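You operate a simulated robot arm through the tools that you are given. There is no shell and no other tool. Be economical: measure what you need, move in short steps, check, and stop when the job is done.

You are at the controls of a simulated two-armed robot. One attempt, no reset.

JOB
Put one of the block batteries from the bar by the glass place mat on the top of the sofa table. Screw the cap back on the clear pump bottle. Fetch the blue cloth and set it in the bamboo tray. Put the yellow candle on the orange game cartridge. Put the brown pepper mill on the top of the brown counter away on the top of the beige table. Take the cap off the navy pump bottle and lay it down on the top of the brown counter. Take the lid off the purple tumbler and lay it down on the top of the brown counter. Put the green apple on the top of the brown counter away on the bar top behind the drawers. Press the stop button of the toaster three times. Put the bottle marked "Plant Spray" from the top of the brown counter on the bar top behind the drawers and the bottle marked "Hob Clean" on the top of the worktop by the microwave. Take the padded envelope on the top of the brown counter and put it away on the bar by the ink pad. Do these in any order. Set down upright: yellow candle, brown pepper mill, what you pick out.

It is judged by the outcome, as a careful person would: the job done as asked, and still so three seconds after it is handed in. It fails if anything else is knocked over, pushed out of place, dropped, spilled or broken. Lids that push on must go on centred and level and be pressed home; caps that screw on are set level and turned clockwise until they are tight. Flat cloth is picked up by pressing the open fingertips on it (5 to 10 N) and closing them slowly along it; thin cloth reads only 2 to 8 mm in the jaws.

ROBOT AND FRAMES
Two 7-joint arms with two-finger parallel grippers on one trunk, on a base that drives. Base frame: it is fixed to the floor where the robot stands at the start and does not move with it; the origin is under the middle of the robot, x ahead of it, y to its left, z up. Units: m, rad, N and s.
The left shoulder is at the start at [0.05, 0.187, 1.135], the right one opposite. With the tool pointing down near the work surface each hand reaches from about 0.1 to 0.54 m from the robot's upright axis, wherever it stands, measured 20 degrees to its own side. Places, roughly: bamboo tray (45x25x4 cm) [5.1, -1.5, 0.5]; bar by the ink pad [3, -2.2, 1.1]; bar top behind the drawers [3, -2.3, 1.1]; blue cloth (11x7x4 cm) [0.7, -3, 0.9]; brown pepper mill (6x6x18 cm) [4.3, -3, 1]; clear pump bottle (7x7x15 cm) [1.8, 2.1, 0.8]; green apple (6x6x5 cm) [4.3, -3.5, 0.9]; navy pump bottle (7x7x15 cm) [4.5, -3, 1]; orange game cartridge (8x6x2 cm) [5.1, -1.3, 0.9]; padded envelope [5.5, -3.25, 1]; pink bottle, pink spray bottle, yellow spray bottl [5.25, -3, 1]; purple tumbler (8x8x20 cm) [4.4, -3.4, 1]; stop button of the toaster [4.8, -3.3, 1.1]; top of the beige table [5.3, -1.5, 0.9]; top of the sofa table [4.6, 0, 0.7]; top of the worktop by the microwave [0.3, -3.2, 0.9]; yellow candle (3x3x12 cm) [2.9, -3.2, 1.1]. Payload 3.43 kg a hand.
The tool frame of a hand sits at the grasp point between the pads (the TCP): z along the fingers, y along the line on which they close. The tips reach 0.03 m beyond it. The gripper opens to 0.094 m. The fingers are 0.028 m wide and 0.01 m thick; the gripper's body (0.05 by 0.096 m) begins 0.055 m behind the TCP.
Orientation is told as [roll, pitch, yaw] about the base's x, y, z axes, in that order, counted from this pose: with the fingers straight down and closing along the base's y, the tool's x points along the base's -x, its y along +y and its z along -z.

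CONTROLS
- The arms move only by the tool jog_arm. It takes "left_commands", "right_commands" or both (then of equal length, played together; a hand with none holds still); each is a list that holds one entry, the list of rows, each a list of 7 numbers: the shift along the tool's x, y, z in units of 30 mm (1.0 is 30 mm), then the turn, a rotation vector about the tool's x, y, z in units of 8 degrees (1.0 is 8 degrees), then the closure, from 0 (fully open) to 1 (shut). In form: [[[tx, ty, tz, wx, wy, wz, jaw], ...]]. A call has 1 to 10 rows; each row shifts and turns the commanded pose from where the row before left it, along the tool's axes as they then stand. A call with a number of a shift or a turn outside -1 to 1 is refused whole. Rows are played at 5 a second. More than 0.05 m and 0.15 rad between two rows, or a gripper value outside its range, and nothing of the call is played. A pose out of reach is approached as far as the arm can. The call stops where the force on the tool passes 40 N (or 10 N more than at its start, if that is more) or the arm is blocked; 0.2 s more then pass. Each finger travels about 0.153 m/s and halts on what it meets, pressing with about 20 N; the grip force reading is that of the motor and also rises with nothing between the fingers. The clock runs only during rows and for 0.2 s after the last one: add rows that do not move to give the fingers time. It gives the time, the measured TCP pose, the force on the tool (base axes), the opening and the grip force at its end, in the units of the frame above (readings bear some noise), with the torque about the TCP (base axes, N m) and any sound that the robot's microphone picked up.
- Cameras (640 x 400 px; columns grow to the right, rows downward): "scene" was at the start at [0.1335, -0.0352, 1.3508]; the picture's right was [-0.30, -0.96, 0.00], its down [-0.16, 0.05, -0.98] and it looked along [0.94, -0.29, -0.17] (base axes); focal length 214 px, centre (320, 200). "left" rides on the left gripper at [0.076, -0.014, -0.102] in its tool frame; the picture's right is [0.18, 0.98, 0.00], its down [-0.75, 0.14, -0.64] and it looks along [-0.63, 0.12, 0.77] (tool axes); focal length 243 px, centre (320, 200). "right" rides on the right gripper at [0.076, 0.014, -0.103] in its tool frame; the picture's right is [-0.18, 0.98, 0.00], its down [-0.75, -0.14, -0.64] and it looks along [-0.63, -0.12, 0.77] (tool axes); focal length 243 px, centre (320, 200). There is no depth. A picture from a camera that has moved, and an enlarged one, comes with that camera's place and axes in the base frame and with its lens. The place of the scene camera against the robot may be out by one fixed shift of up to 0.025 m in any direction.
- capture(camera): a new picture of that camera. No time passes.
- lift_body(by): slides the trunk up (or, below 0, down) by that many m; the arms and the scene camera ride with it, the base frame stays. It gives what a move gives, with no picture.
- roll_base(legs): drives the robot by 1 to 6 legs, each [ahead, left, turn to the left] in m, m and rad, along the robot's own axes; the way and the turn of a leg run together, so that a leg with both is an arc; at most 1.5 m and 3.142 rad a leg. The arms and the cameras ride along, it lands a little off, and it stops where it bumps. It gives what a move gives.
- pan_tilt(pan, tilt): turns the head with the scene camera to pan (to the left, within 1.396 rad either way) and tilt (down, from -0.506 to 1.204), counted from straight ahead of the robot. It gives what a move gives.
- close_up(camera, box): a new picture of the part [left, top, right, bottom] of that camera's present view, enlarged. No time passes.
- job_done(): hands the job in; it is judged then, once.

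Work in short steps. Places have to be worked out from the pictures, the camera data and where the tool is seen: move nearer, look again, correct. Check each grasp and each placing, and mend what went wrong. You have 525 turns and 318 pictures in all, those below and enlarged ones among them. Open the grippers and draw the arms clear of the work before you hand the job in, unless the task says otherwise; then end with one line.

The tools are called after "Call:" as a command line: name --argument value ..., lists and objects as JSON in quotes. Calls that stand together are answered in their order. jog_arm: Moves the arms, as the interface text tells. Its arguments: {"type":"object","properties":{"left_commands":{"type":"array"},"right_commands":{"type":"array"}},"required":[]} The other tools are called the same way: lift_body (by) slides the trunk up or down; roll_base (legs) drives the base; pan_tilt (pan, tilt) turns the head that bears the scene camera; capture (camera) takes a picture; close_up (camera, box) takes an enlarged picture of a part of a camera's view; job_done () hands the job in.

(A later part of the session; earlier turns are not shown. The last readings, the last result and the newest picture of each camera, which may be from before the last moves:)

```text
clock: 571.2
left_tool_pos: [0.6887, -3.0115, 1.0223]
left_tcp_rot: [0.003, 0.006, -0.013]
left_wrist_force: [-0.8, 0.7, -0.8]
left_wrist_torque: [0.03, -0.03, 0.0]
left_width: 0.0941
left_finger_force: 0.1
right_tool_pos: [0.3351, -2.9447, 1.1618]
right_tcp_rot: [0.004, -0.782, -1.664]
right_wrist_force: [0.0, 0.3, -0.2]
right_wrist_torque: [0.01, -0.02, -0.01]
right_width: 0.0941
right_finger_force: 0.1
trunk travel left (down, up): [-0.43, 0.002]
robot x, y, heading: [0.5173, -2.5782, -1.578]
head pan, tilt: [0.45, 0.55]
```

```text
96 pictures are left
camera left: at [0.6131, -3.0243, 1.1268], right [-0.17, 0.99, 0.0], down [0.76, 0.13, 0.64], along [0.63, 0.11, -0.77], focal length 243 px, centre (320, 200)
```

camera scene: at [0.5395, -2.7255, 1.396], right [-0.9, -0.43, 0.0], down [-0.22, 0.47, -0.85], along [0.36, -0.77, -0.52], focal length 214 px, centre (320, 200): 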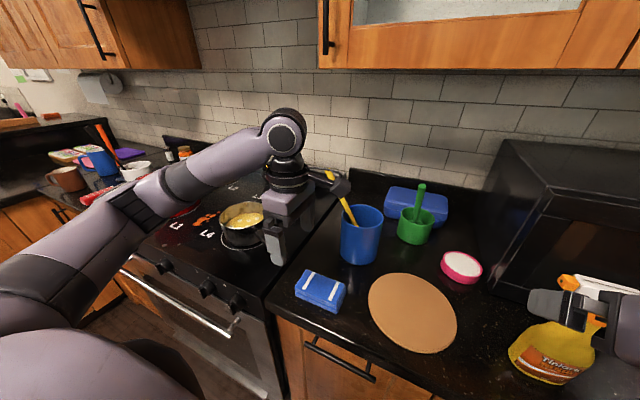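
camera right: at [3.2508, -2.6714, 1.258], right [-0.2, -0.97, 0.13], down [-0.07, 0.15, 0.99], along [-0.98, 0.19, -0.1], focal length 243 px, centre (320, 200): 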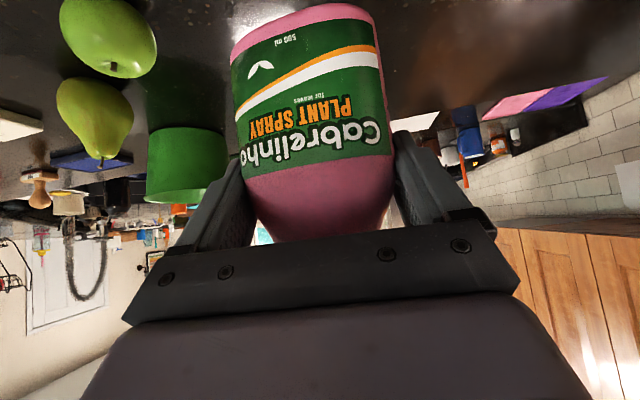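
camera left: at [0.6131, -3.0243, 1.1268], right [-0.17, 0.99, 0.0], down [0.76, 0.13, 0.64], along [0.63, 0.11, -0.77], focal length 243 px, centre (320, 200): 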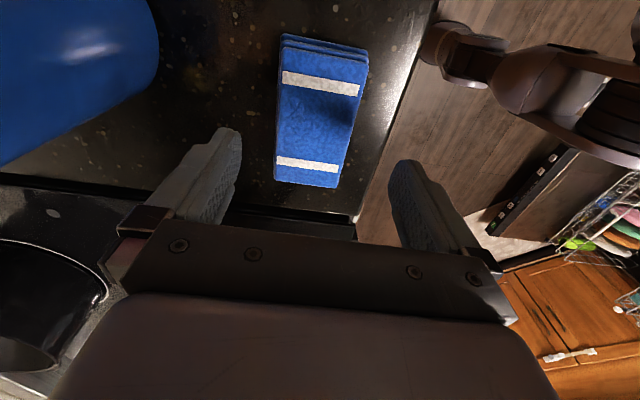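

Centred. Lower and close on the stack.

Call:
jog_arm --left_commands '[[[0.33, -0.05, 0.8, 0, 0, 0, 0], [0, 0, 0.9, 0, 0, 0, 0], [0, 0, 0.75, 0, 0, 0, 0], [0, 0, 0, 0, 0, 0, 0.2], [0, 0, 0, 0, 0, 0, 0.4], [0, 0, 0, 0, 0, 0, 0.6], [0, 0, 0, 0, 0, 0, 0.8], [0, 0, -0.7, 0, 0, 0, 0.8], [0, 0, -0.9, 0, 0, 0, 0.8], [0, 0, 0, 0, 0, 0, 0.8]]]'

Call:
capture --camera "left"

```text
clock: 573.4
left_tool_pos: [0.6786, -3.0122, 0.9969]
left_tcp_rot: [0.003, 0.005, -0.015]
left_wrist_force: [-0.3, 0.1, -0.7]
left_wrist_torque: [-0.02, 0.0, -0.01]
left_width: 0.0652
left_finger_force: 19.9
right_tool_pos: [0.3361, -2.9456, 1.1611]
right_tcp_rot: [0.003, -0.781, -1.662]
right_wrist_force: [-0.2, 0.6, -1.7]
right_wrist_torque: [-0.04, -0.02, 0.02]
right_width: 0.0942
right_finger_force: 0.0
trunk travel left (down, up): [-0.43, 0.002]
robot x, y, heading: [0.5112, -2.5776, -1.578]
head pan, tilt: [0.45, 0.55]
```

```text
95 pictures are left
camera left: at [0.6031, -3.0248, 1.1006], right [-0.17, 0.99, 0.01], down [0.76, 0.13, 0.64], along [0.63, 0.11, -0.77], focal length 243 px, centre (320, 200)
```

left: 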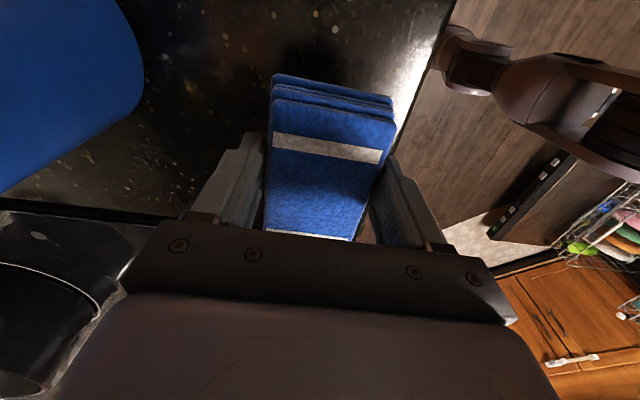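

The whole stack is held (65 mm). I lift, turn it 90°, and lower it again on the same spot.

Call:
jog_arm --left_commands '[[[0, 0, -0.7, 0, 0, 0.9, 0.8], [0, 0, -0.5, 0, 0, 1, 0.8], [0, 0, 0, 0, 0, 1, 0.8], [0, 0, 0, 0, 0, 1, 0.8], [0, 0, 0, 0, 0, 1, 0.8], [0, 0, 0, 0, 0, 1, 0.8], [0, 0, 0, 0, 0, 1, 0.8], [0, 0, 0, 0, 0, 1, 0.8], [0, 0, 0, 0, 0, 1, 0.8], [0, 0, 0, 0, 0, 1, 0.8]]]'

Call:
jog_arm --left_commands '[[[0, 0, 0, 0, 0, 1, 0.8], [0, 0, 0.8, 0, 0, 0.35, 0.8], [0, 0, 0.9, 0, 0, 0, 0.8], [0, 0, 0.6, 0, 0, 0, 0.8], [0, 0, 0.3, 0, 0, 0, 0.8], [0, 0, 0, 0, 0, 0, 0.8]]]'

```text
clock: 575.6
left_tool_pos: [0.6795, -3.0129, 1.0342]
left_tcp_rot: [-0.003, 0.004, -1.397]
left_wrist_force: [0.4, 0.1, 0.0]
left_wrist_torque: [-0.03, -0.01, -0.02]
left_width: 0.0652
left_finger_force: 20.1
right_tool_pos: [0.3363, -2.9465, 1.1623]
right_tcp_rot: [0.006, -0.782, -1.663]
right_wrist_force: [0.0, -0.2, -0.2]
right_wrist_torque: [0.01, 0.0, 0.02]
right_width: 0.0941
right_finger_force: 0.0
trunk travel left (down, up): [-0.43, 0.002]
robot x, y, heading: [0.5171, -2.5817, -1.578]
head pan, tilt: [0.45, 0.55]
```

```text
clock: 577.0
left_tool_pos: [0.6796, -3.0118, 0.9559]
left_tcp_rot: [-0.003, 0.004, -1.584]
left_wrist_force: [0.9, -0.7, -1.0]
left_wrist_torque: [0.04, -0.02, 0.0]
left_width: 0.065
left_finger_force: 19.9
right_tool_pos: [0.335, -2.9458, 1.1611]
right_tcp_rot: [0.005, -0.783, -1.66]
right_wrist_force: [0.4, 0.5, -0.3]
right_wrist_torque: [-0.01, -0.02, 0.03]
right_width: 0.0941
right_finger_force: 0.0
trunk travel left (down, up): [-0.43, 0.002]
robot x, y, heading: [0.5168, -2.5794, -1.578]
head pan, tilt: [0.45, 0.55]
```

Call:
jog_arm --left_commands '[[[0, 0, 0.22, 0, 0, 0, 0.8], [0, 0, 0, 0, 0, 0, 0.4], [0, 0, 0, 0, 0, 0, 0], [0, 0, 0, 0, 0, 0, 0], [0, 0, -1, 0, 0, 0, 0], [0, 0, -1, 0, 0, 0, 0], [0, 0, -1, 0, -0.5, 0, 0], [0, 0, 0, 0, -1, 0, 0], [0, 0, 0, 0, -1, 0, 0], [0, 0, 0, 0, -1, 0, 0]]]'

Call:
jog_arm --left_commands '[[[0, 0, 0, 0, -1, 0, 0], [0, 0, 0, 0, -1, 0, 0], [0, 0, 0, 0, 0, 0, 0]]]'

Call:
capture --camera "scene"

```text
clock: 579.2
left_tool_pos: [0.6801, -3.0104, 1.0376]
left_tcp_rot: [-0.006, -0.487, -1.58]
left_wrist_force: [-0.4, -0.3, 0.6]
left_wrist_torque: [0.04, 0.0, 0.01]
left_width: 0.094
left_finger_force: 0.1
right_tool_pos: [0.3355, -2.9464, 1.1621]
right_tcp_rot: [0.006, -0.782, -1.661]
right_wrist_force: [-0.2, 0.1, 0.4]
right_wrist_torque: [0.02, -0.02, 0.05]
right_width: 0.094
right_finger_force: 0.1
trunk travel left (down, up): [-0.43, 0.002]
robot x, y, heading: [0.5153, -2.5777, -1.585]
head pan, tilt: [0.45, 0.55]
```

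```text
clock: 580.0
left_tool_pos: [0.6809, -3.0116, 1.039]
left_tcp_rot: [-0.005, -0.766, -1.58]
left_wrist_force: [-1.0, -0.3, -0.1]
left_wrist_torque: [-0.01, -0.01, 0.02]
left_width: 0.0937
left_finger_force: 0.1
right_tool_pos: [0.3356, -2.9473, 1.1613]
right_tcp_rot: [0.003, -0.784, -1.662]
right_wrist_force: [0.7, -0.7, 0.3]
right_wrist_torque: [0.04, -0.01, 0.02]
right_width: 0.0939
right_finger_force: 0.1
trunk travel left (down, up): [-0.43, 0.002]
robot x, y, heading: [0.5171, -2.5782, -1.582]
head pan, tilt: [0.45, 0.55]
```

```text
94 pictures are left
camera scene: at [0.5395, -2.7256, 1.3959], right [-0.9, -0.43, 0.0], down [-0.22, 0.47, -0.85], along [0.36, -0.77, -0.52], focal length 214 px, centre (320, 200)
```

scene: 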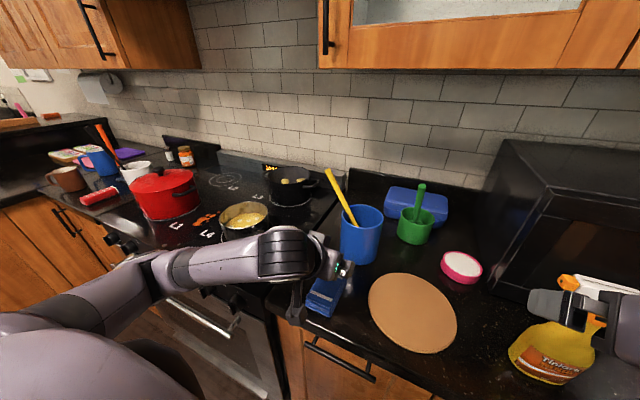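

Now lower the tilted hand around the short side and grip.

Call:
jog_arm --left_commands '[[[0.7, 0, 0.73, 0, 0, 0, 0], [0.7, 0, 0.73, 0, 0, 0, 0], [0.66, 0, 0.69, 0, 0, 0, 0], [0, 0, 0, 0, 0, 0, 0.2], [0, 0, 0, 0, 0, 0, 0.5], [0, 0, 0, 0, 0, 0, 0.8], [0, 0, 0, 0, 0, 0, 0.8], [-0.5, 0, -0.5, 0, 0, 0, 0.8], [-0.6, 0, -0.6, 0, 0, 0, 0.8], [-0.6, 0, -0.6, 0, 0, 0, 0.8]]]'

Call:
capture --camera "left"

```text
clock: 582.2
left_tool_pos: [0.6797, -3.0117, 1.0198]
left_tcp_rot: [-0.007, -0.765, -1.58]
left_wrist_force: [-0.7, -0.3, -0.7]
left_wrist_torque: [0.0, 0.01, -0.05]
left_width: 0.0696
left_finger_force: 20.0
right_tool_pos: [0.3348, -2.9467, 1.1619]
right_tcp_rot: [0.005, -0.783, -1.662]
right_wrist_force: [0.7, -0.6, 0.0]
right_wrist_torque: [-0.02, -0.01, 0.04]
right_width: 0.0942
right_finger_force: 0.1
trunk travel left (down, up): [-0.43, 0.002]
robot x, y, heading: [0.5138, -2.5782, -1.581]
head pan, tilt: [0.45, 0.55]
```

```text
93 pictures are left
camera left: at [0.667, -2.8854, 1.0445], right [0.98, 0.12, -0.13], down [0.14, -0.1, 0.98], along [0.1, -0.99, -0.12], focal length 243 px, centre (320, 200)
```

left: 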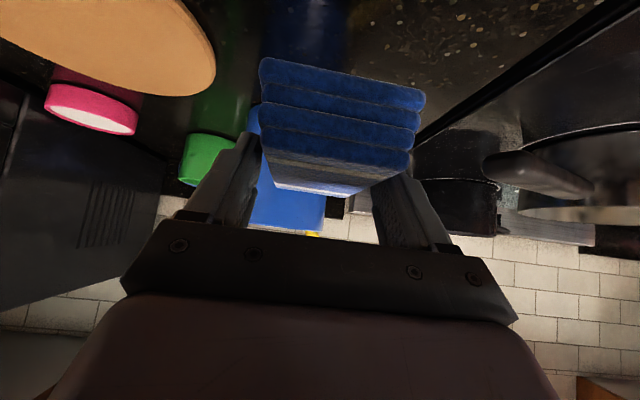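

Cloth is held level. I raise it and start the drive back to the beige table.

Call:
jog_arm --left_commands '[[[-0.67, 0, -0.67, 0, 0, 0, 0.8], [-0.67, 0, -0.67, 0, 0, 0, 0.8], [-0.67, 0, -0.67, 0, 0, 0, 0.8], [-0.67, 0, -0.67, 0, 0, 0, 0.8], [-0.67, 0, -0.67, 0, 0, 0, 0.8]]]'

Call:
roll_base --legs '[[-0.4, 0, 0], [-0.1, -0.66, 0.01], [-1.3, 0, 0], [-1.3, 0, 0], [0, 0, 1.571]]'

```text
clock: 583.4
left_tool_pos: [0.6798, -3.014, 1.1628]
left_tcp_rot: [-0.008, -0.765, -1.579]
left_wrist_force: [-0.1, 0.0, -0.7]
left_wrist_torque: [0.04, 0.02, 0.02]
left_width: 0.0692
left_finger_force: 20.0
right_tool_pos: [0.3361, -2.9459, 1.1614]
right_tcp_rot: [0.006, -0.781, -1.662]
right_wrist_force: [0.4, -0.2, -0.5]
right_wrist_torque: [0.0, 0.01, 0.01]
right_width: 0.0941
right_finger_force: 0.1
trunk travel left (down, up): [-0.43, 0.002]
robot x, y, heading: [0.5148, -2.5773, -1.577]
head pan, tilt: [0.45, 0.55]
```

```text
clock: 605.4
left_tool_pos: [0.3342, 0.7003, 1.1638]
left_tcp_rot: [-0.007, -0.763, 0.028]
left_wrist_force: [0.3, 0.5, -0.2]
left_wrist_torque: [0.01, 0.08, 0.0]
left_width: 0.0696
left_finger_force: 20.6
right_tool_pos: [0.2794, 0.3573, 1.1618]
right_tcp_rot: [0.005, -0.781, -0.055]
right_wrist_force: [0.2, -0.6, -0.2]
right_wrist_torque: [-0.03, 0.01, 0.01]
right_width: 0.0941
right_finger_force: 0.0
trunk travel left (down, up): [-0.43, 0.002]
robot x, y, heading: [-0.097, 0.5195, 0.034]
head pan, tilt: [0.45, 0.55]
```

Call:
roll_base --legs '[[1.2, 0.04, -0.034], [1.0, -0.15, 0], [0.5, -0.35, 0], [0.4, -0.4, 0], [0.9, -0.3, 0], [0.05, -0.85, 0]]'

Call:
pan_tilt --pan 0.0 --tilt 0.6

Call:
capture --camera "scene"

```text
clock: 630.8
left_tool_pos: [4.4237, -1.2284, 1.1635]
left_tcp_rot: [-0.006, -0.764, 0.037]
left_wrist_force: [0.0, 0.0, 0.1]
left_wrist_torque: [0.04, 0.04, 0.04]
left_width: 0.0695
left_finger_force: 20.5
right_tool_pos: [4.3715, -1.5741, 1.1609]
right_tcp_rot: [0.003, -0.782, -0.043]
right_wrist_force: [-0.3, 0.4, -0.6]
right_wrist_torque: [0.01, 0.01, 0.02]
right_width: 0.0943
right_finger_force: 0.0
trunk travel left (down, up): [-0.43, 0.002]
robot x, y, heading: [3.9933, -1.4121, 0.038]
head pan, tilt: [0.45, 0.55]
```

```text
clock: 631.7
left_tool_pos: [4.4234, -1.2273, 1.1633]
left_tcp_rot: [-0.007, -0.764, 0.038]
left_wrist_force: [0.6, 0.7, -0.4]
left_wrist_torque: [-0.02, -0.01, 0.0]
left_width: 0.0696
left_finger_force: 20.1
right_tool_pos: [4.3703, -1.5739, 1.1619]
right_tcp_rot: [0.005, -0.781, -0.045]
right_wrist_force: [0.4, 0.5, 0.3]
right_wrist_torque: [-0.04, -0.02, 0.0]
right_width: 0.0941
right_finger_force: 0.0
trunk travel left (down, up): [-0.43, 0.002]
robot x, y, heading: [3.9939, -1.4144, 0.036]
head pan, tilt: [0.0, 0.6]
```

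```text
92 pictures are left
camera scene: at [4.1278, -1.4136, 1.3914], right [0.04, -1.0, 0.0], down [-0.56, -0.02, -0.83], along [0.82, 0.03, -0.56], focal length 214 px, centre (320, 200)
```

scene: 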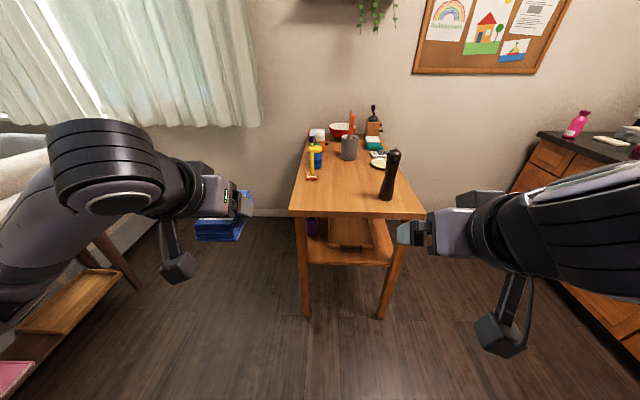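

I lower the trunk 0.4 m to look onto the shelf.

Call:
lift_body --by -0.4

Call:
pan_tilt --pan 0.0 --tilt 0.35

Call:
capture --camera "scene"

```text
clock: 635.5
left_tool_pos: [4.4239, -1.2287, 0.7631]
left_tcp_rot: [-0.006, -0.764, 0.039]
left_wrist_force: [0.5, 0.1, -1.4]
left_wrist_torque: [0.03, 0.03, -0.02]
left_width: 0.0693
left_finger_force: 20.1
right_tool_pos: [4.3708, -1.5737, 0.7613]
right_tcp_rot: [0.004, -0.782, -0.043]
right_wrist_force: [0.1, -1.1, -0.5]
right_wrist_torque: [0.02, 0.04, 0.0]
right_width: 0.0938
right_finger_force: 0.0
trunk travel left (down, up): [-0.03, 0.402]
robot x, y, heading: [3.9929, -1.4124, 0.039]
head pan, tilt: [0.0, 0.6]
```

```text
clock: 636.3
left_tool_pos: [4.4239, -1.2289, 0.7629]
left_tcp_rot: [-0.008, -0.764, 0.037]
left_wrist_force: [-0.6, -0.4, -0.2]
left_wrist_torque: [-0.01, 0.02, -0.01]
left_width: 0.0695
left_finger_force: 19.9
right_tool_pos: [4.3702, -1.574, 0.7605]
right_tcp_rot: [0.005, -0.782, -0.043]
right_wrist_force: [0.0, -0.9, -0.7]
right_wrist_torque: [0.0, -0.04, 0.0]
right_width: 0.0937
right_finger_force: 0.2
trunk travel left (down, up): [-0.03, 0.402]
robot x, y, heading: [3.994, -1.4115, 0.042]
head pan, tilt: [0.0, 0.351]
```

```text
91 pictures are left
camera scene: at [4.1325, -1.4135, 1.0141], right [0.04, -1.0, 0.0], down [-0.34, -0.01, -0.94], along [0.94, 0.04, -0.34], focal length 214 px, centre (320, 200)
```

scene: 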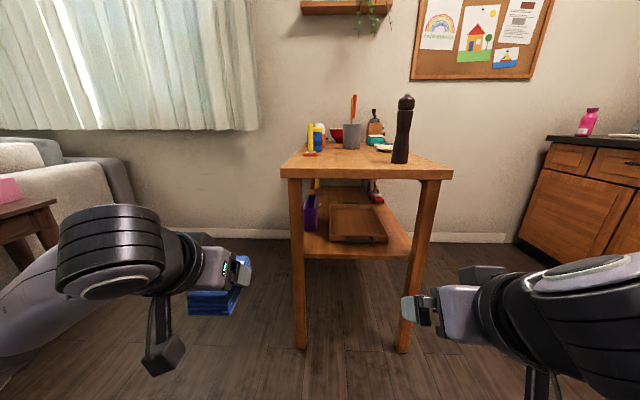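

Call:
close_up --camera "scene" --box '[270, 140, 470, 270]'

```text
3.08 times, centred on (370, 205) of scene
camera zoom: at [4.1325, -1.4135, 1.0141], right [0.04, -1.0, 0.0], down [-0.34, -0.01, -0.94], along [0.94, 0.04, -0.34], focal length 660 px, centre (166, 185)
```

zoom: 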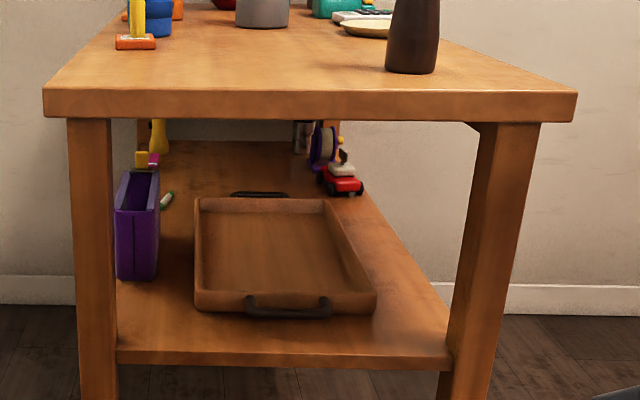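

The tray (x≈4.93–5.38, y≈-1.42…-1.66, shelf z≈0.54) can be reached from this end. I lower the left hand and trunk, then drive up in line with the tray.

Call:
jog_arm --left_commands '[[[0.76, 0, 0.79, 0, 0, 0, 0.8], [0.76, 0, 0.79, 0, 0, 0, 0.8], [0.76, 0, 0.79, 0, 0, 0, 0.8], [0.6, 0, 0.6, 0, 0, 0, 0.8], [0, 0, 0, 0, 0, -0.3, 0.8]]]'

Call:
roll_base --legs '[[0, -0.33, -0.04], [0.27, 0, 0]]'

Call:
capture --camera "left"

Call:
capture --camera "scene"

```text
clock: 637.5
left_tool_pos: [4.4241, -1.2291, 0.639]
left_tcp_rot: [-0.047, -0.764, 0.099]
left_wrist_force: [-1.0, -0.2, -0.3]
left_wrist_torque: [0.01, 0.0, -0.02]
left_width: 0.0694
left_finger_force: 20.0
right_tool_pos: [4.3711, -1.5734, 0.7614]
right_tcp_rot: [0.006, -0.782, -0.043]
right_wrist_force: [-0.3, 0.8, -0.3]
right_wrist_torque: [0.0, -0.03, 0.02]
right_width: 0.0937
right_finger_force: 0.0
trunk travel left (down, up): [-0.03, 0.402]
robot x, y, heading: [3.9957, -1.4091, 0.036]
head pan, tilt: [0.0, 0.351]
```

```text
clock: 641.2
left_tool_pos: [4.707, -1.579, 0.6381]
left_tcp_rot: [-0.046, -0.763, 0.056]
left_wrist_force: [-0.5, -0.8, -0.4]
left_wrist_torque: [0.0, 0.0, 0.01]
left_width: 0.0694
left_finger_force: 20.1
right_tool_pos: [4.6385, -1.9218, 0.7618]
right_tcp_rot: [0.005, -0.782, -0.087]
right_wrist_force: [0.1, 0.1, 0.7]
right_wrist_torque: [-0.02, 0.03, -0.04]
right_width: 0.094
right_finger_force: 0.1
trunk travel left (down, up): [-0.03, 0.402]
robot x, y, heading: [4.2694, -1.745, 0.0]
head pan, tilt: [0.0, 0.351]
```

```text
89 pictures are left
camera left: at [4.5807, -1.5947, 0.6615], right [-0.15, 0.97, -0.16], down [0.1, 0.18, 0.98], along [0.98, 0.14, -0.12], focal length 243 px, centre (320, 200)
```

left: 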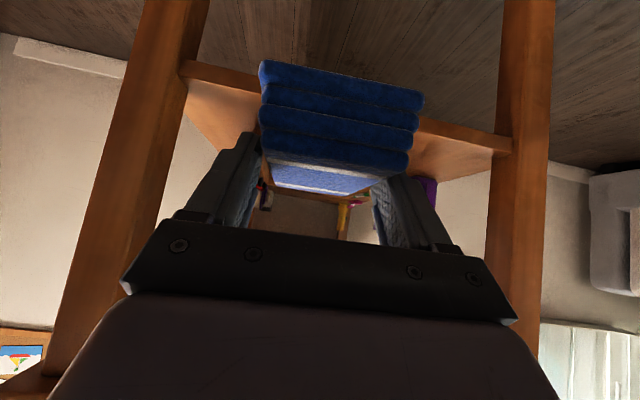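

```text
88 pictures are left
camera scene: at [4.4078, -1.752, 1.0142], right [0.0, -1.0, 0.0], down [-0.34, 0.0, -0.94], along [0.94, 0.0, -0.34], focal length 214 px, centre (320, 200)
```

scene: 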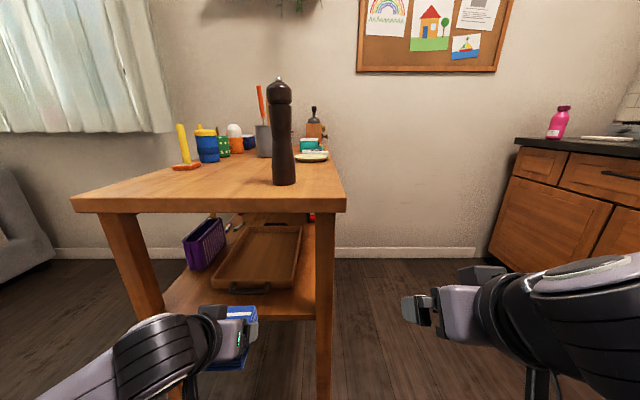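

Lined up with the tray. Drive ahead 0.12, then extend the arm under the table.

Call:
roll_base --legs '[[0.12, 0, 0]]'

Call:
jog_arm --left_commands '[[[-0.71, 0, 0.69, 0, 0, 0, 0.8], [-0.71, 0, 0.69, 0, 0, 0, 0.8], [-0.71, 0, 0.69, 0, 0, 0, 0.8], [0, 0, 0, 0, 0, 0, 0.8]]]'

Call:
capture --camera "scene"

Call:
capture --camera "left"

```text
clock: 642.4
left_tool_pos: [4.8228, -1.5804, 0.638]
left_tcp_rot: [-0.046, -0.763, 0.051]
left_wrist_force: [0.9, -0.5, -0.5]
left_wrist_torque: [0.03, 0.02, 0.02]
left_width: 0.0694
left_finger_force: 19.7
right_tool_pos: [4.7559, -1.9216, 0.7623]
right_tcp_rot: [0.004, -0.781, -0.088]
right_wrist_force: [0.3, -0.1, 0.2]
right_wrist_torque: [0.02, -0.01, 0.03]
right_width: 0.0941
right_finger_force: 0.1
trunk travel left (down, up): [-0.03, 0.402]
robot x, y, heading: [4.3905, -1.7451, -0.003]
head pan, tilt: [0.0, 0.351]
```

```text
clock: 643.4
left_tool_pos: [4.9142, -1.5778, 0.6392]
left_tcp_rot: [-0.048, -0.764, 0.053]
left_wrist_force: [0.8, -0.6, -0.1]
left_wrist_torque: [0.01, 0.02, 0.0]
left_width: 0.0695
left_finger_force: 20.7
right_tool_pos: [4.7553, -1.9241, 0.7608]
right_tcp_rot: [0.006, -0.782, -0.088]
right_wrist_force: [0.7, 0.0, 0.1]
right_wrist_torque: [0.01, -0.03, -0.01]
right_width: 0.094
right_finger_force: 0.1
trunk travel left (down, up): [-0.03, 0.402]
robot x, y, heading: [4.3826, -1.7431, -0.007]
head pan, tilt: [0.0, 0.351]
```

```text
87 pictures are left
camera scene: at [4.5246, -1.7528, 1.0142], right [-0.01, -1.0, 0.0], down [-0.34, 0.0, -0.94], along [0.94, 0.0, -0.34], focal length 214 px, centre (320, 200)
```

scene: 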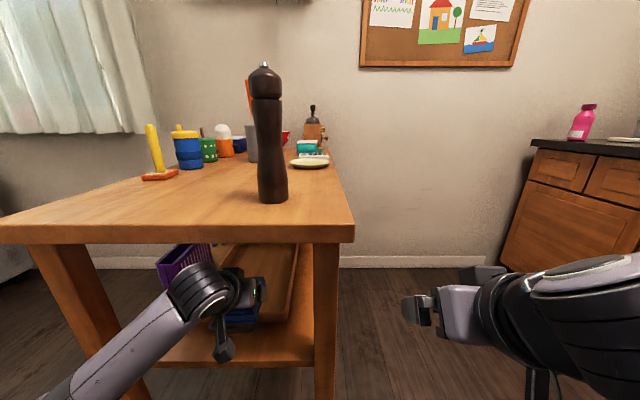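

```text
86 pictures are left
camera left: at [4.7871, -1.5936, 0.6618], right [-0.15, 0.98, -0.16], down [0.1, 0.18, 0.98], along [0.98, 0.13, -0.12], focal length 243 px, centre (320, 200)
```

left: 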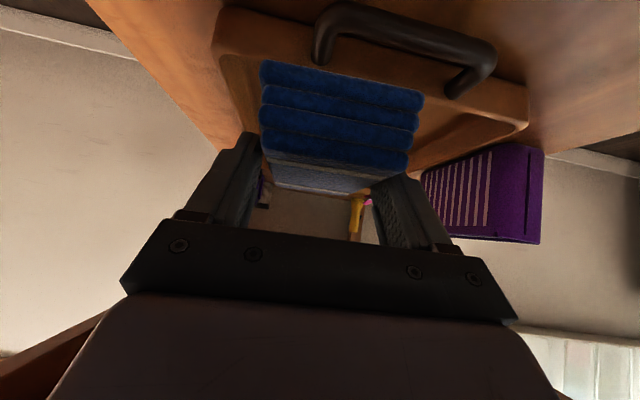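

Clear of the rim. Advance the last 9 cm with a 2 cm shift toward the tray's middle.

Call:
jog_arm --left_commands '[[[-0.71, 0.2, 0.69, 0, 0, 0, 0.8], [-0.71, 0.2, 0.69, 0, 0, 0, 0.8], [-0.71, 0.2, 0.69, 0, 0, 0, 0.8], [-0.3, 0, 0.3, 0, 0, 0, 0.8], [0, 0, 0, 0, 0, 0, 0.8]]]'

Call:
capture --camera "left"

```text
clock: 644.6
left_tool_pos: [5.012, -1.5598, 0.636]
left_tcp_rot: [-0.047, -0.762, 0.052]
left_wrist_force: [0.0, -0.4, -0.8]
left_wrist_torque: [0.0, 0.02, 0.01]
left_width: 0.0697
left_finger_force: 19.6
right_tool_pos: [4.7555, -1.9235, 0.7609]
right_tcp_rot: [0.006, -0.78, -0.087]
right_wrist_force: [-0.6, 0.4, -0.5]
right_wrist_torque: [-0.03, 0.02, -0.02]
right_width: 0.0937
right_finger_force: 0.1
trunk travel left (down, up): [-0.03, 0.402]
robot x, y, heading: [4.3845, -1.7426, -0.009]
head pan, tilt: [0.0, 0.351]
```

```text
85 pictures are left
camera left: at [4.8879, -1.5736, 0.6597], right [-0.15, 0.98, -0.16], down [0.1, 0.18, 0.98], along [0.98, 0.13, -0.12], focal length 243 px, centre (320, 200)
```

left: 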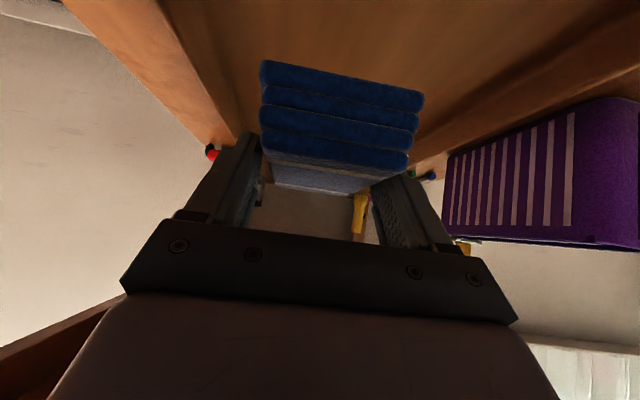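

Over the tray. Lower gently.

Call:
jog_arm --left_commands '[[[0.3, 0, 0.3, 0, 0, 0, 0.8], [0.3, 0, 0.3, 0, 0, 0, 0.8], [0.12, 0, 0.12, 0, 0, 0, 0.8], [0.1, 0, 0.1, 0, 0, 0, 0.8], [0, 0, 0, 0, 0, 0, 0.8]]]'

```text
clock: 645.8
left_tool_pos: [5.0137, -1.561, 0.6013]
left_tcp_rot: [-0.047, -0.763, 0.055]
left_wrist_force: [-0.6, -0.5, -0.1]
left_wrist_torque: [0.0, -0.01, 0.03]
left_width: 0.0696
left_finger_force: 19.8
right_tool_pos: [4.7553, -1.9226, 0.7619]
right_tcp_rot: [0.006, -0.783, -0.088]
right_wrist_force: [0.0, -0.7, -0.5]
right_wrist_torque: [-0.02, -0.02, 0.02]
right_width: 0.0942
right_finger_force: 0.1
trunk travel left (down, up): [-0.03, 0.402]
robot x, y, heading: [4.3893, -1.7457, -0.006]
head pan, tilt: [0.0, 0.351]
```

Call:
jog_arm --left_commands '[[[0.1, 0, 0.1, 0, 0, 0, 0.8], [0.1, 0, 0.1, 0, 0, 0, 0.8], [0.1, 0, 0.1, 0, 0, 0, 0.8], [0.1, 0, 0.1, 0, 0, 0, 0.8], [0, 0, 0, 0, 0, 0, 0.8]]]'

Call:
capture --camera "left"

```text
clock: 647.0
left_tool_pos: [5.0129, -1.5615, 0.585]
left_tcp_rot: [-0.048, -0.762, 0.055]
left_wrist_force: [-0.1, 0.3, -0.4]
left_wrist_torque: [0.03, 0.0, 0.02]
left_width: 0.0696
left_finger_force: 20.2
right_tool_pos: [4.756, -1.924, 0.7616]
right_tcp_rot: [0.006, -0.782, -0.087]
right_wrist_force: [0.3, -0.4, -0.4]
right_wrist_torque: [-0.02, 0.01, -0.01]
right_width: 0.0938
right_finger_force: 0.1
trunk travel left (down, up): [-0.03, 0.402]
robot x, y, heading: [4.3874, -1.7426, -0.009]
head pan, tilt: [0.0, 0.351]
```

```text
84 pictures are left
camera left: at [4.8874, -1.5761, 0.608], right [-0.15, 0.97, -0.16], down [0.1, 0.18, 0.98], along [0.98, 0.13, -0.12], focal length 243 px, centre (320, 200)
```

left: 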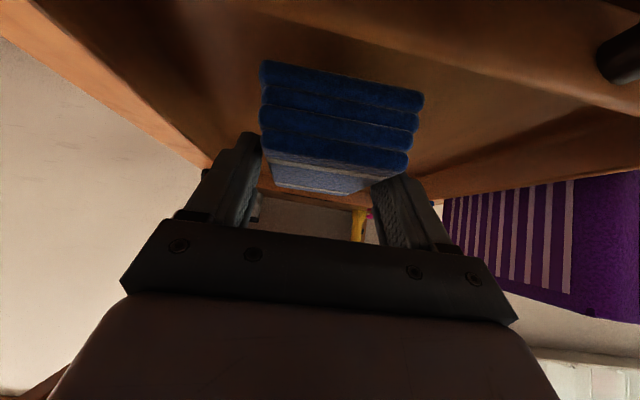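

The cloth is within a centimetre of the tray floor, and the camera mount is close to the tray's handle, so I release here.

Call:
jog_arm --left_commands '[[[0, 0, 0, 0, 0, 0, 0.4], [0, 0, 0, 0, 0, 0, 0.15], [0, 0, 0, 0, 0, 0, 0], [0, 0, 0, 0, 0, 0, 0], [-0.25, 0, -0.25, 0, 0, 0, 0], [-0.25, 0, -0.25, 0, 0, 0, 0], [-0.25, 0, -0.25, 0, 0, 0, 0], [0, 0, 0, 0, 0, 0, 0]]]'

Call:
capture --camera "left"

```text
clock: 648.8
left_tool_pos: [5.0137, -1.5592, 0.6165]
left_tcp_rot: [-0.047, -0.763, 0.052]
left_wrist_force: [0.1, -0.7, -0.5]
left_wrist_torque: [-0.03, 0.01, -0.01]
left_width: 0.094
left_finger_force: 0.0
right_tool_pos: [4.7538, -1.922, 0.7624]
right_tcp_rot: [0.005, -0.783, -0.086]
right_wrist_force: [0.4, -0.2, -0.3]
right_wrist_torque: [-0.02, -0.03, -0.01]
right_width: 0.094
right_finger_force: 0.1
trunk travel left (down, up): [-0.03, 0.402]
robot x, y, heading: [4.3865, -1.7461, -0.008]
head pan, tilt: [0.0, 0.351]
```

```text
83 pictures are left
camera left: at [4.8881, -1.5738, 0.6398], right [-0.15, 0.98, -0.16], down [0.1, 0.18, 0.98], along [0.98, 0.13, -0.12], focal length 243 px, centre (320, 200)
```

left: 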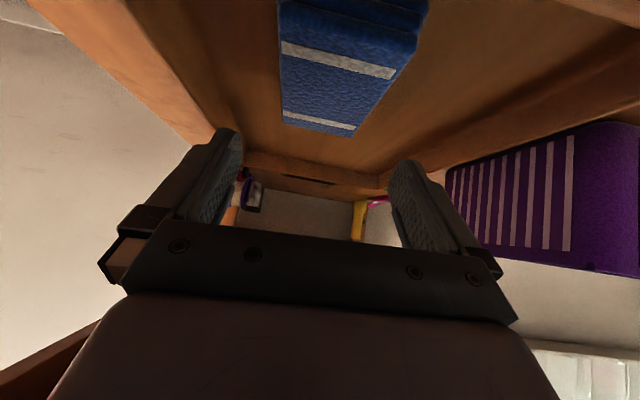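

Cloth lies flat in the tray. Withdraw horizontally.

Call:
jog_arm --left_commands '[[[0.7, 0, -0.75, 0, 0, 0, 0], [0.72, 0, -0.72, 0, 0, 0, 0], [0.72, 0, -0.7, 0, 0, 0, 0], [0.72, 0, -0.7, 0, 0, 0, 0], [0.72, 0, -0.7, 0, 0, 0, 0], [0.72, 0, -0.7, 0, 0, 0, 0]]]'

Call:
roll_base --legs '[[-0.3, 0, 0]]'

Call:
close_up --camera "scene" --box '[130, 130, 370, 300]'

```text
clock: 650.2
left_tool_pos: [4.832, -1.5629, 0.6214]
left_tcp_rot: [-0.047, -0.761, 0.053]
left_wrist_force: [-1.0, 0.4, 0.5]
left_wrist_torque: [0.03, 0.02, 0.01]
left_width: 0.0942
left_finger_force: 0.1
right_tool_pos: [4.7548, -1.9218, 0.7621]
right_tcp_rot: [0.004, -0.782, -0.087]
right_wrist_force: [-0.2, -0.2, -0.5]
right_wrist_torque: [0.02, 0.01, 0.0]
right_width: 0.0939
right_finger_force: 0.1
trunk travel left (down, up): [-0.03, 0.402]
robot x, y, heading: [4.3879, -1.7447, -0.001]
head pan, tilt: [0.0, 0.351]
```

```text
clock: 652.2
left_tool_pos: [4.5351, -1.5624, 0.6213]
left_tcp_rot: [-0.046, -0.763, 0.052]
left_wrist_force: [0.4, -0.4, 0.6]
left_wrist_torque: [-0.01, -0.02, 0.0]
left_width: 0.0941
left_finger_force: 0.0
right_tool_pos: [4.4599, -1.9221, 0.762]
right_tcp_rot: [0.005, -0.782, -0.087]
right_wrist_force: [0.9, -0.2, 0.2]
right_wrist_torque: [0.0, 0.03, -0.06]
right_width: 0.094
right_finger_force: 0.2
trunk travel left (down, up): [-0.03, 0.402]
robot x, y, heading: [4.0937, -1.7437, -0.003]
head pan, tilt: [0.0, 0.351]
```

```text
2.35 times, centred on (250, 215) of scene
camera zoom: at [4.2288, -1.7513, 1.0142], right [-0.01, -1.0, 0.0], down [-0.34, 0.0, -0.94], along [0.94, -0.01, -0.34], focal length 505 px, centre (485, 165)
```

zoom: 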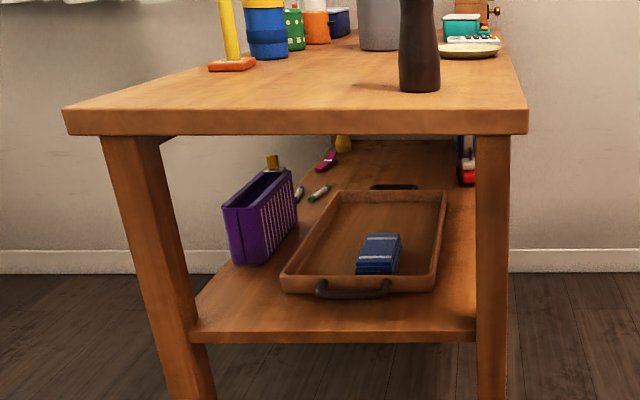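

Cloth rests in the tray. Next the padded envelope: raise the trunk and drive to the counter's left side.

Call:
lift_body --by 0.4

Call:
roll_base --legs '[[0, 0, -1.571], [0.6, 0, 0], [0, 1.23, 0], [0.1, 0, 0]]'

Call:
pan_tilt --pan 0.2 --tilt 0.65

Call:
capture --camera "scene"

Call:
capture --camera "left"

```text
clock: 656.1
left_tool_pos: [4.5351, -1.5622, 1.0209]
left_tcp_rot: [-0.047, -0.763, 0.052]
left_wrist_force: [0.0, -1.3, 0.8]
left_wrist_torque: [0.02, 0.02, -0.04]
left_width: 0.0942
left_finger_force: 0.1
right_tool_pos: [4.4589, -1.9225, 1.1613]
right_tcp_rot: [0.006, -0.782, -0.088]
right_wrist_force: [-0.8, -0.3, -0.1]
right_wrist_torque: [0.01, -0.01, -0.02]
right_width: 0.0942
right_finger_force: 0.0
trunk travel left (down, up): [-0.43, 0.002]
robot x, y, heading: [4.0859, -1.7411, -0.007]
head pan, tilt: [0.0, 0.351]
```

```text
clock: 670.0
left_tool_pos: [5.4685, -2.9271, 1.0211]
left_tcp_rot: [-0.047, -0.762, -1.529]
left_wrist_force: [-0.7, -0.2, -0.5]
left_wrist_torque: [-0.01, -0.01, -0.01]
left_width: 0.094
left_finger_force: 0.1
right_tool_pos: [5.111, -2.8472, 1.1609]
right_tcp_rot: [0.005, -0.782, -1.67]
right_wrist_force: [-1.2, -0.4, -0.8]
right_wrist_torque: [-0.03, -0.04, 0.02]
right_width: 0.0942
right_finger_force: 0.0
trunk travel left (down, up): [-0.43, 0.002]
robot x, y, heading: [5.2958, -2.48, -1.584]
head pan, tilt: [0.0, 0.351]
```

```text
clock: 670.8
left_tool_pos: [5.47, -2.9267, 1.0214]
left_tcp_rot: [-0.046, -0.762, -1.528]
left_wrist_force: [-0.2, -0.2, -0.4]
left_wrist_torque: [0.0, 0.0, -0.02]
left_width: 0.0937
left_finger_force: 0.1
right_tool_pos: [5.111, -2.8457, 1.1626]
right_tcp_rot: [0.006, -0.784, -1.67]
right_wrist_force: [0.1, 0.7, 0.1]
right_wrist_torque: [-0.04, 0.0, -0.01]
right_width: 0.0939
right_finger_force: 0.0
trunk travel left (down, up): [-0.43, 0.002]
robot x, y, heading: [5.2918, -2.478, -1.592]
head pan, tilt: [0.201, 0.649]
```

```text
81 pictures are left
camera scene: at [5.2943, -2.6312, 1.3872], right [-0.98, -0.18, 0.0], down [-0.11, 0.59, -0.8], along [0.15, -0.78, -0.6], focal length 214 px, centre (320, 200)
```

scene: 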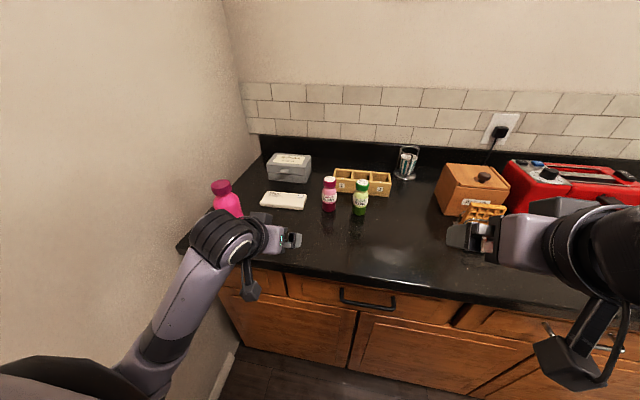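

```text
80 pictures are left
camera left: at [5.4546, -2.7998, 1.0446], right [0.98, 0.14, -0.16], down [0.18, -0.1, 0.98], along [0.12, -0.98, -0.12], focal length 243 px, centre (320, 200)
```

left: 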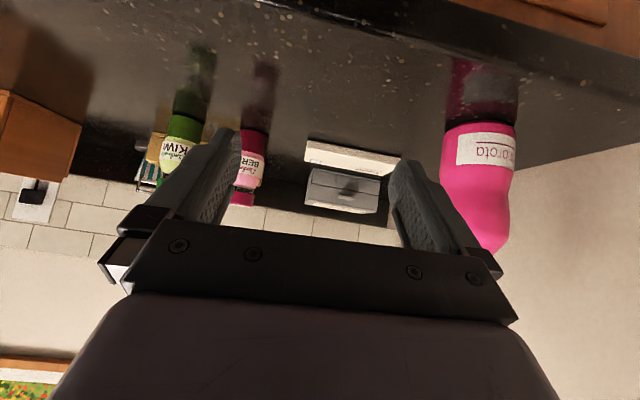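

Envelope spans x 5.46–5.62, front edge y≈-3.16. It's just too deep for a tool-down grip, so I'll press closed fingertips on it and drag it ~10 cm toward me. Approach above it first.

Call:
roll_base --legs '[[0.15, 0, 0.015]]'

Call:
jog_arm --left_commands '[[[-0.3, 0.6, 0, 0, 0, 0, 1], [-0.3, 0.6, 0.3, 0, 0, 0, 1], [-0.45, 0.4, 0.8, 0, 0, 0, 1], [-0.45, 0.2, 0.8, 0, 0, 0, 1], [-0.4, 0, 0.8, 0, 0, 0, 1], [0, 0, 0, 0, 0, 0, 1]]]'

Call:
capture --camera "left"

Call:
close_up --camera "scene" --box '[180, 140, 380, 290]'

```text
clock: 672.2
left_tool_pos: [5.4742, -3.0733, 1.02]
left_tcp_rot: [-0.045, -0.763, -1.515]
left_wrist_force: [-0.5, -0.5, -0.6]
left_wrist_torque: [0.01, 0.05, -0.03]
left_width: 0.0943
left_finger_force: 0.1
right_tool_pos: [5.113, -2.999, 1.1612]
right_tcp_rot: [0.004, -0.783, -1.655]
right_wrist_force: [0.9, -0.9, 0.7]
right_wrist_torque: [-0.02, -0.01, 0.0]
right_width: 0.094
right_finger_force: 0.1
trunk travel left (down, up): [-0.43, 0.002]
robot x, y, heading: [5.2901, -2.6269, -1.57]
head pan, tilt: [0.201, 0.649]
```

```text
clock: 673.6
left_tool_pos: [5.5296, -3.1682, 1.0001]
left_tcp_rot: [-0.047, -0.764, -1.515]
left_wrist_force: [0.3, -0.9, 0.6]
left_wrist_torque: [-0.03, 0.0, -0.02]
left_width: 0.0
left_finger_force: 20.3
right_tool_pos: [5.1147, -2.9982, 1.1613]
right_tcp_rot: [0.004, -0.782, -1.658]
right_wrist_force: [-0.4, -0.5, -0.3]
right_wrist_torque: [0.0, -0.01, 0.02]
right_width: 0.094
right_finger_force: 0.1
trunk travel left (down, up): [-0.43, 0.002]
robot x, y, heading: [5.2917, -2.626, -1.569]
head pan, tilt: [0.201, 0.649]
```

```text
79 pictures are left
camera left: at [5.5128, -3.0419, 1.0237], right [0.97, 0.16, -0.16], down [0.18, -0.1, 0.98], along [0.14, -0.98, -0.12], focal length 243 px, centre (320, 200)
```

left: 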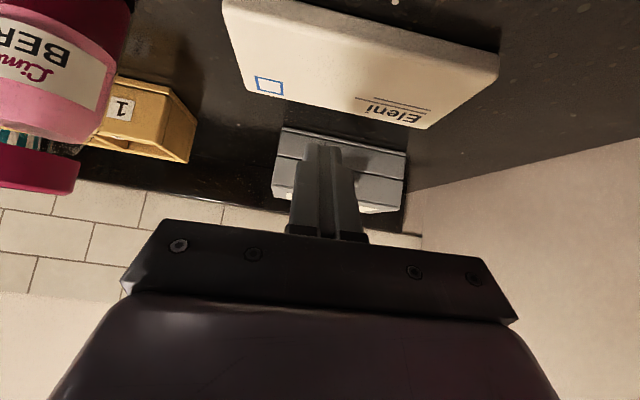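

```text
2.67 times, centred on (280, 215) of scene
camera zoom: at [5.295, -2.7794, 1.3872], right [-0.98, -0.2, 0.0], down [-0.12, 0.59, -0.8], along [0.16, -0.78, -0.6], focal length 572 px, centre (427, 160)
```

zoom: 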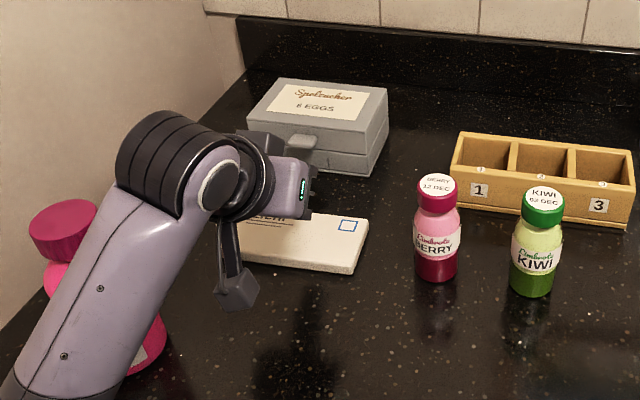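

Envelope "Eleni": y -3.146…-3.229. Fingertips are above its centre. I descend in small steps until light contact.

Call:
jog_arm --left_commands '[[[0.28, 0, 0.29, 0, 0, 0, 1], [0.28, 0, 0.29, 0, 0, 0, 1], [0.12, 0, 0.13, 0, 0, 0, 1], [0.07, 0, 0.07, 0, 0, 0, 1], [0, 0, 0, 0, 0, 0, 1]]]'

```text
clock: 674.8
left_tool_pos: [5.5289, -3.1672, 0.9675]
left_tcp_rot: [-0.047, -0.761, -1.515]
left_wrist_force: [-0.4, 0.3, -0.3]
left_wrist_torque: [0.03, -0.02, 0.02]
left_width: 0.0002
left_finger_force: 19.8
right_tool_pos: [5.1138, -2.997, 1.1614]
right_tcp_rot: [0.005, -0.781, -1.655]
right_wrist_force: [0.3, -0.5, 0.6]
right_wrist_torque: [-0.02, 0.01, 0.01]
right_width: 0.0943
right_finger_force: 0.1
trunk travel left (down, up): [-0.43, 0.002]
robot x, y, heading: [5.2945, -2.6281, -1.573]
head pan, tilt: [0.201, 0.649]
```

Call:
jog_arm --left_commands '[[[0.06, 0, 0.06, 0, 0, 0, 1], [0.06, 0, 0.06, 0, 0, 0, 1], [0.04, 0, 0.04, 0, 0, 0, 1], [0, 0, 0, 0, 0, 0, 1]]]'

```text
clock: 675.8
left_tool_pos: [5.5286, -3.1689, 0.9606]
left_tcp_rot: [-0.048, -0.763, -1.515]
left_wrist_force: [-0.3, 0.3, -0.5]
left_wrist_torque: [0.0, 0.0, -0.01]
left_width: 0.0001
left_finger_force: 19.7
right_tool_pos: [5.1145, -2.9971, 1.1612]
right_tcp_rot: [0.005, -0.782, -1.656]
right_wrist_force: [-0.5, 0.3, 0.6]
right_wrist_torque: [0.03, 0.01, 0.0]
right_width: 0.094
right_finger_force: 0.0
trunk travel left (down, up): [-0.43, 0.002]
robot x, y, heading: [5.2916, -2.6287, -1.572]
head pan, tilt: [0.201, 0.649]
```

Call:
jog_arm --left_commands '[[[0.05, 0, 0.05, 0, 0, 0, 1], [0.05, 0, 0.05, 0, 0, 0, 1], [0.03, 0, 0.03, 0, 0, 0, 1], [0, 0, 0, 0, 0, 0, 1]]]'

```text
clock: 676.8
left_tool_pos: [5.5273, -3.168, 0.9592]
left_tcp_rot: [-0.047, -0.769, -1.514]
left_wrist_force: [0.2, -0.6, 10.9]
left_wrist_torque: [-0.1, 0.02, -0.01]
left_width: 0.0001
left_finger_force: 20.0
right_tool_pos: [5.1145, -2.9959, 1.1621]
right_tcp_rot: [0.005, -0.785, -1.656]
right_wrist_force: [-0.6, 0.6, -0.3]
right_wrist_torque: [-0.03, -0.01, -0.02]
right_width: 0.0941
right_finger_force: 0.0
trunk travel left (down, up): [-0.43, 0.002]
robot x, y, heading: [5.2888, -2.6266, -1.571]
head pan, tilt: [0.201, 0.649]
```

Contact at 11 N. Drag back 10 cm and 3 cm to the right.

Call:
jog_arm --left_commands '[[[0.3, -0.12, -0.28, 0, 0, 0, 1], [0.48, -0.2, -0.455, 0, 0, 0, 1], [0.48, -0.2, -0.455, 0, 0, 0, 1], [0.48, -0.2, -0.455, 0, 0, 0, 1], [0.48, -0.2, -0.455, 0, 0, 0, 1], [0, 0, 0, 0, 0, 0, 1]]]'

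Call:
close_up --camera "scene" --box '[180, 140, 380, 290]'

```text
clock: 678.2
left_tool_pos: [5.4975, -3.0769, 0.9575]
left_tcp_rot: [-0.047, -0.765, -1.516]
left_wrist_force: [0.9, -3.6, 14.1]
left_wrist_torque: [-0.24, -0.03, 0.04]
left_width: 0.0
left_finger_force: 20.0
right_tool_pos: [5.1137, -2.996, 1.1618]
right_tcp_rot: [0.005, -0.784, -1.657]
right_wrist_force: [0.9, -0.1, -0.7]
right_wrist_torque: [0.0, 0.0, 0.02]
right_width: 0.0941
right_finger_force: 0.1
trunk travel left (down, up): [-0.43, 0.002]
robot x, y, heading: [5.2903, -2.6292, -1.576]
head pan, tilt: [0.201, 0.649]
```

```text
2.67 times, centred on (280, 215) of scene
camera zoom: at [5.2946, -2.7788, 1.3873], right [-0.98, -0.2, 0.0], down [-0.12, 0.59, -0.8], along [0.16, -0.78, -0.6], focal length 572 px, centre (427, 160)
```

zoom: 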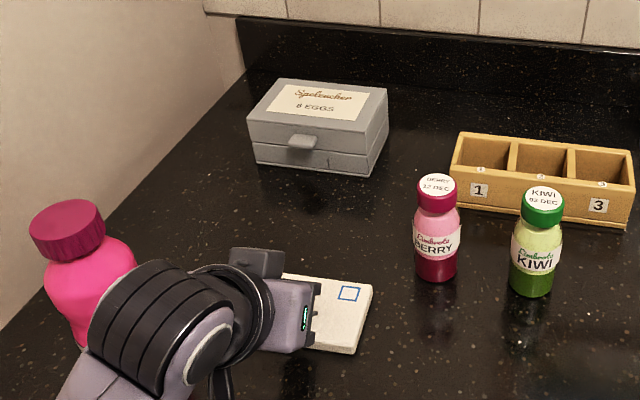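

The envelope came along. I lift, turn the left hand tool-down with the fingers closing along y.

Call:
jog_arm --left_commands '[[[-0.67, 0, -0.67, 0, 0, 0, 1], [-0.67, 0, -0.67, 0, 0, 0, 1], [-0.67, 0, -0.67, 0, 0, 0, 1], [-0.67, 0, -0.67, 0, 0, 0, 0.5], [0, 0, 0, 0, 1, 0, 0], [0, 0, 0, 0, 1, 0, 0], [0, 0, 0, 0, 1, 0, 0], [0, 0, 0, 0, 1, 0, 0], [0, 0, 0, 0, 1, 0, 0], [0, 0, 0, 0.1, 0.47, 0, 0]]]'

Call:
jog_arm --left_commands '[[[0, 0, 0, 0, 0, -1, 0], [0, 0, 0, 0, 0, -1, 0], [0, 0, 0, 0, 0, -1, 0], [0, 0, 0, 0, 0, -1, 0], [0, 0, 0, 0, 0, -1, 0], [0, 0, 0, 0, 0, -1, 0], [0, 0, 0, 0, 0, -1, 0], [0, 0, 0, 0, 0, -1, 0], [0, 0, 0, 0, 0, -1, 0], [0, 0, 0, 0, 0, -1, 0]]]'

Call:
capture --camera "left"

```text
clock: 680.4
left_tool_pos: [5.5012, -3.0791, 1.0697]
left_tcp_rot: [-0.049, 0.0, -1.549]
left_wrist_force: [-0.2, -0.2, 0.3]
left_wrist_torque: [-0.01, 0.02, -0.01]
left_width: 0.0936
left_finger_force: 0.0
right_tool_pos: [5.1142, -2.9962, 1.1612]
right_tcp_rot: [0.006, -0.781, -1.656]
right_wrist_force: [-1.1, -0.9, 0.2]
right_wrist_torque: [-0.01, 0.05, -0.05]
right_width: 0.0941
right_finger_force: 0.1
trunk travel left (down, up): [-0.43, 0.002]
robot x, y, heading: [5.2955, -2.6275, -1.571]
head pan, tilt: [0.201, 0.649]
```

```text
clock: 682.6
left_tool_pos: [5.5025, -3.0788, 1.0697]
left_tcp_rot: [-0.009, 0.047, -0.149]
left_wrist_force: [-0.5, 0.0, 0.6]
left_wrist_torque: [0.02, -0.03, -0.03]
left_width: 0.094
left_finger_force: 0.0
right_tool_pos: [5.1144, -2.9966, 1.163]
right_tcp_rot: [0.006, -0.78, -1.656]
right_wrist_force: [0.2, -0.2, 0.2]
right_wrist_torque: [0.03, 0.02, 0.02]
right_width: 0.094
right_finger_force: 0.1
trunk travel left (down, up): [-0.43, 0.002]
robot x, y, heading: [5.2889, -2.6281, -1.574]
head pan, tilt: [0.201, 0.649]
```

```text
76 pictures are left
camera left: at [5.4299, -3.081, 1.1773], right [-0.04, 1.0, 0.0], down [0.8, 0.03, 0.6], along [0.6, 0.02, -0.8], focal length 243 px, centre (320, 200)
```

left: 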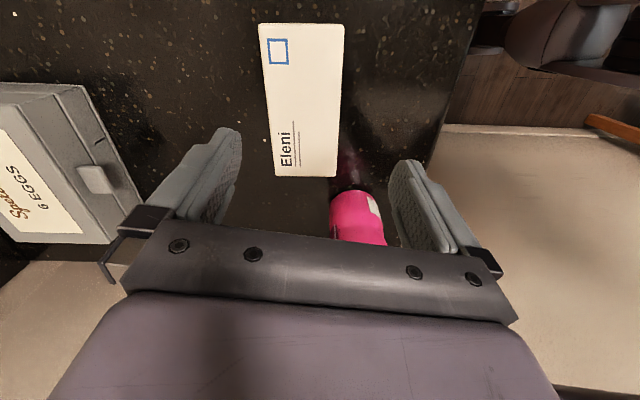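

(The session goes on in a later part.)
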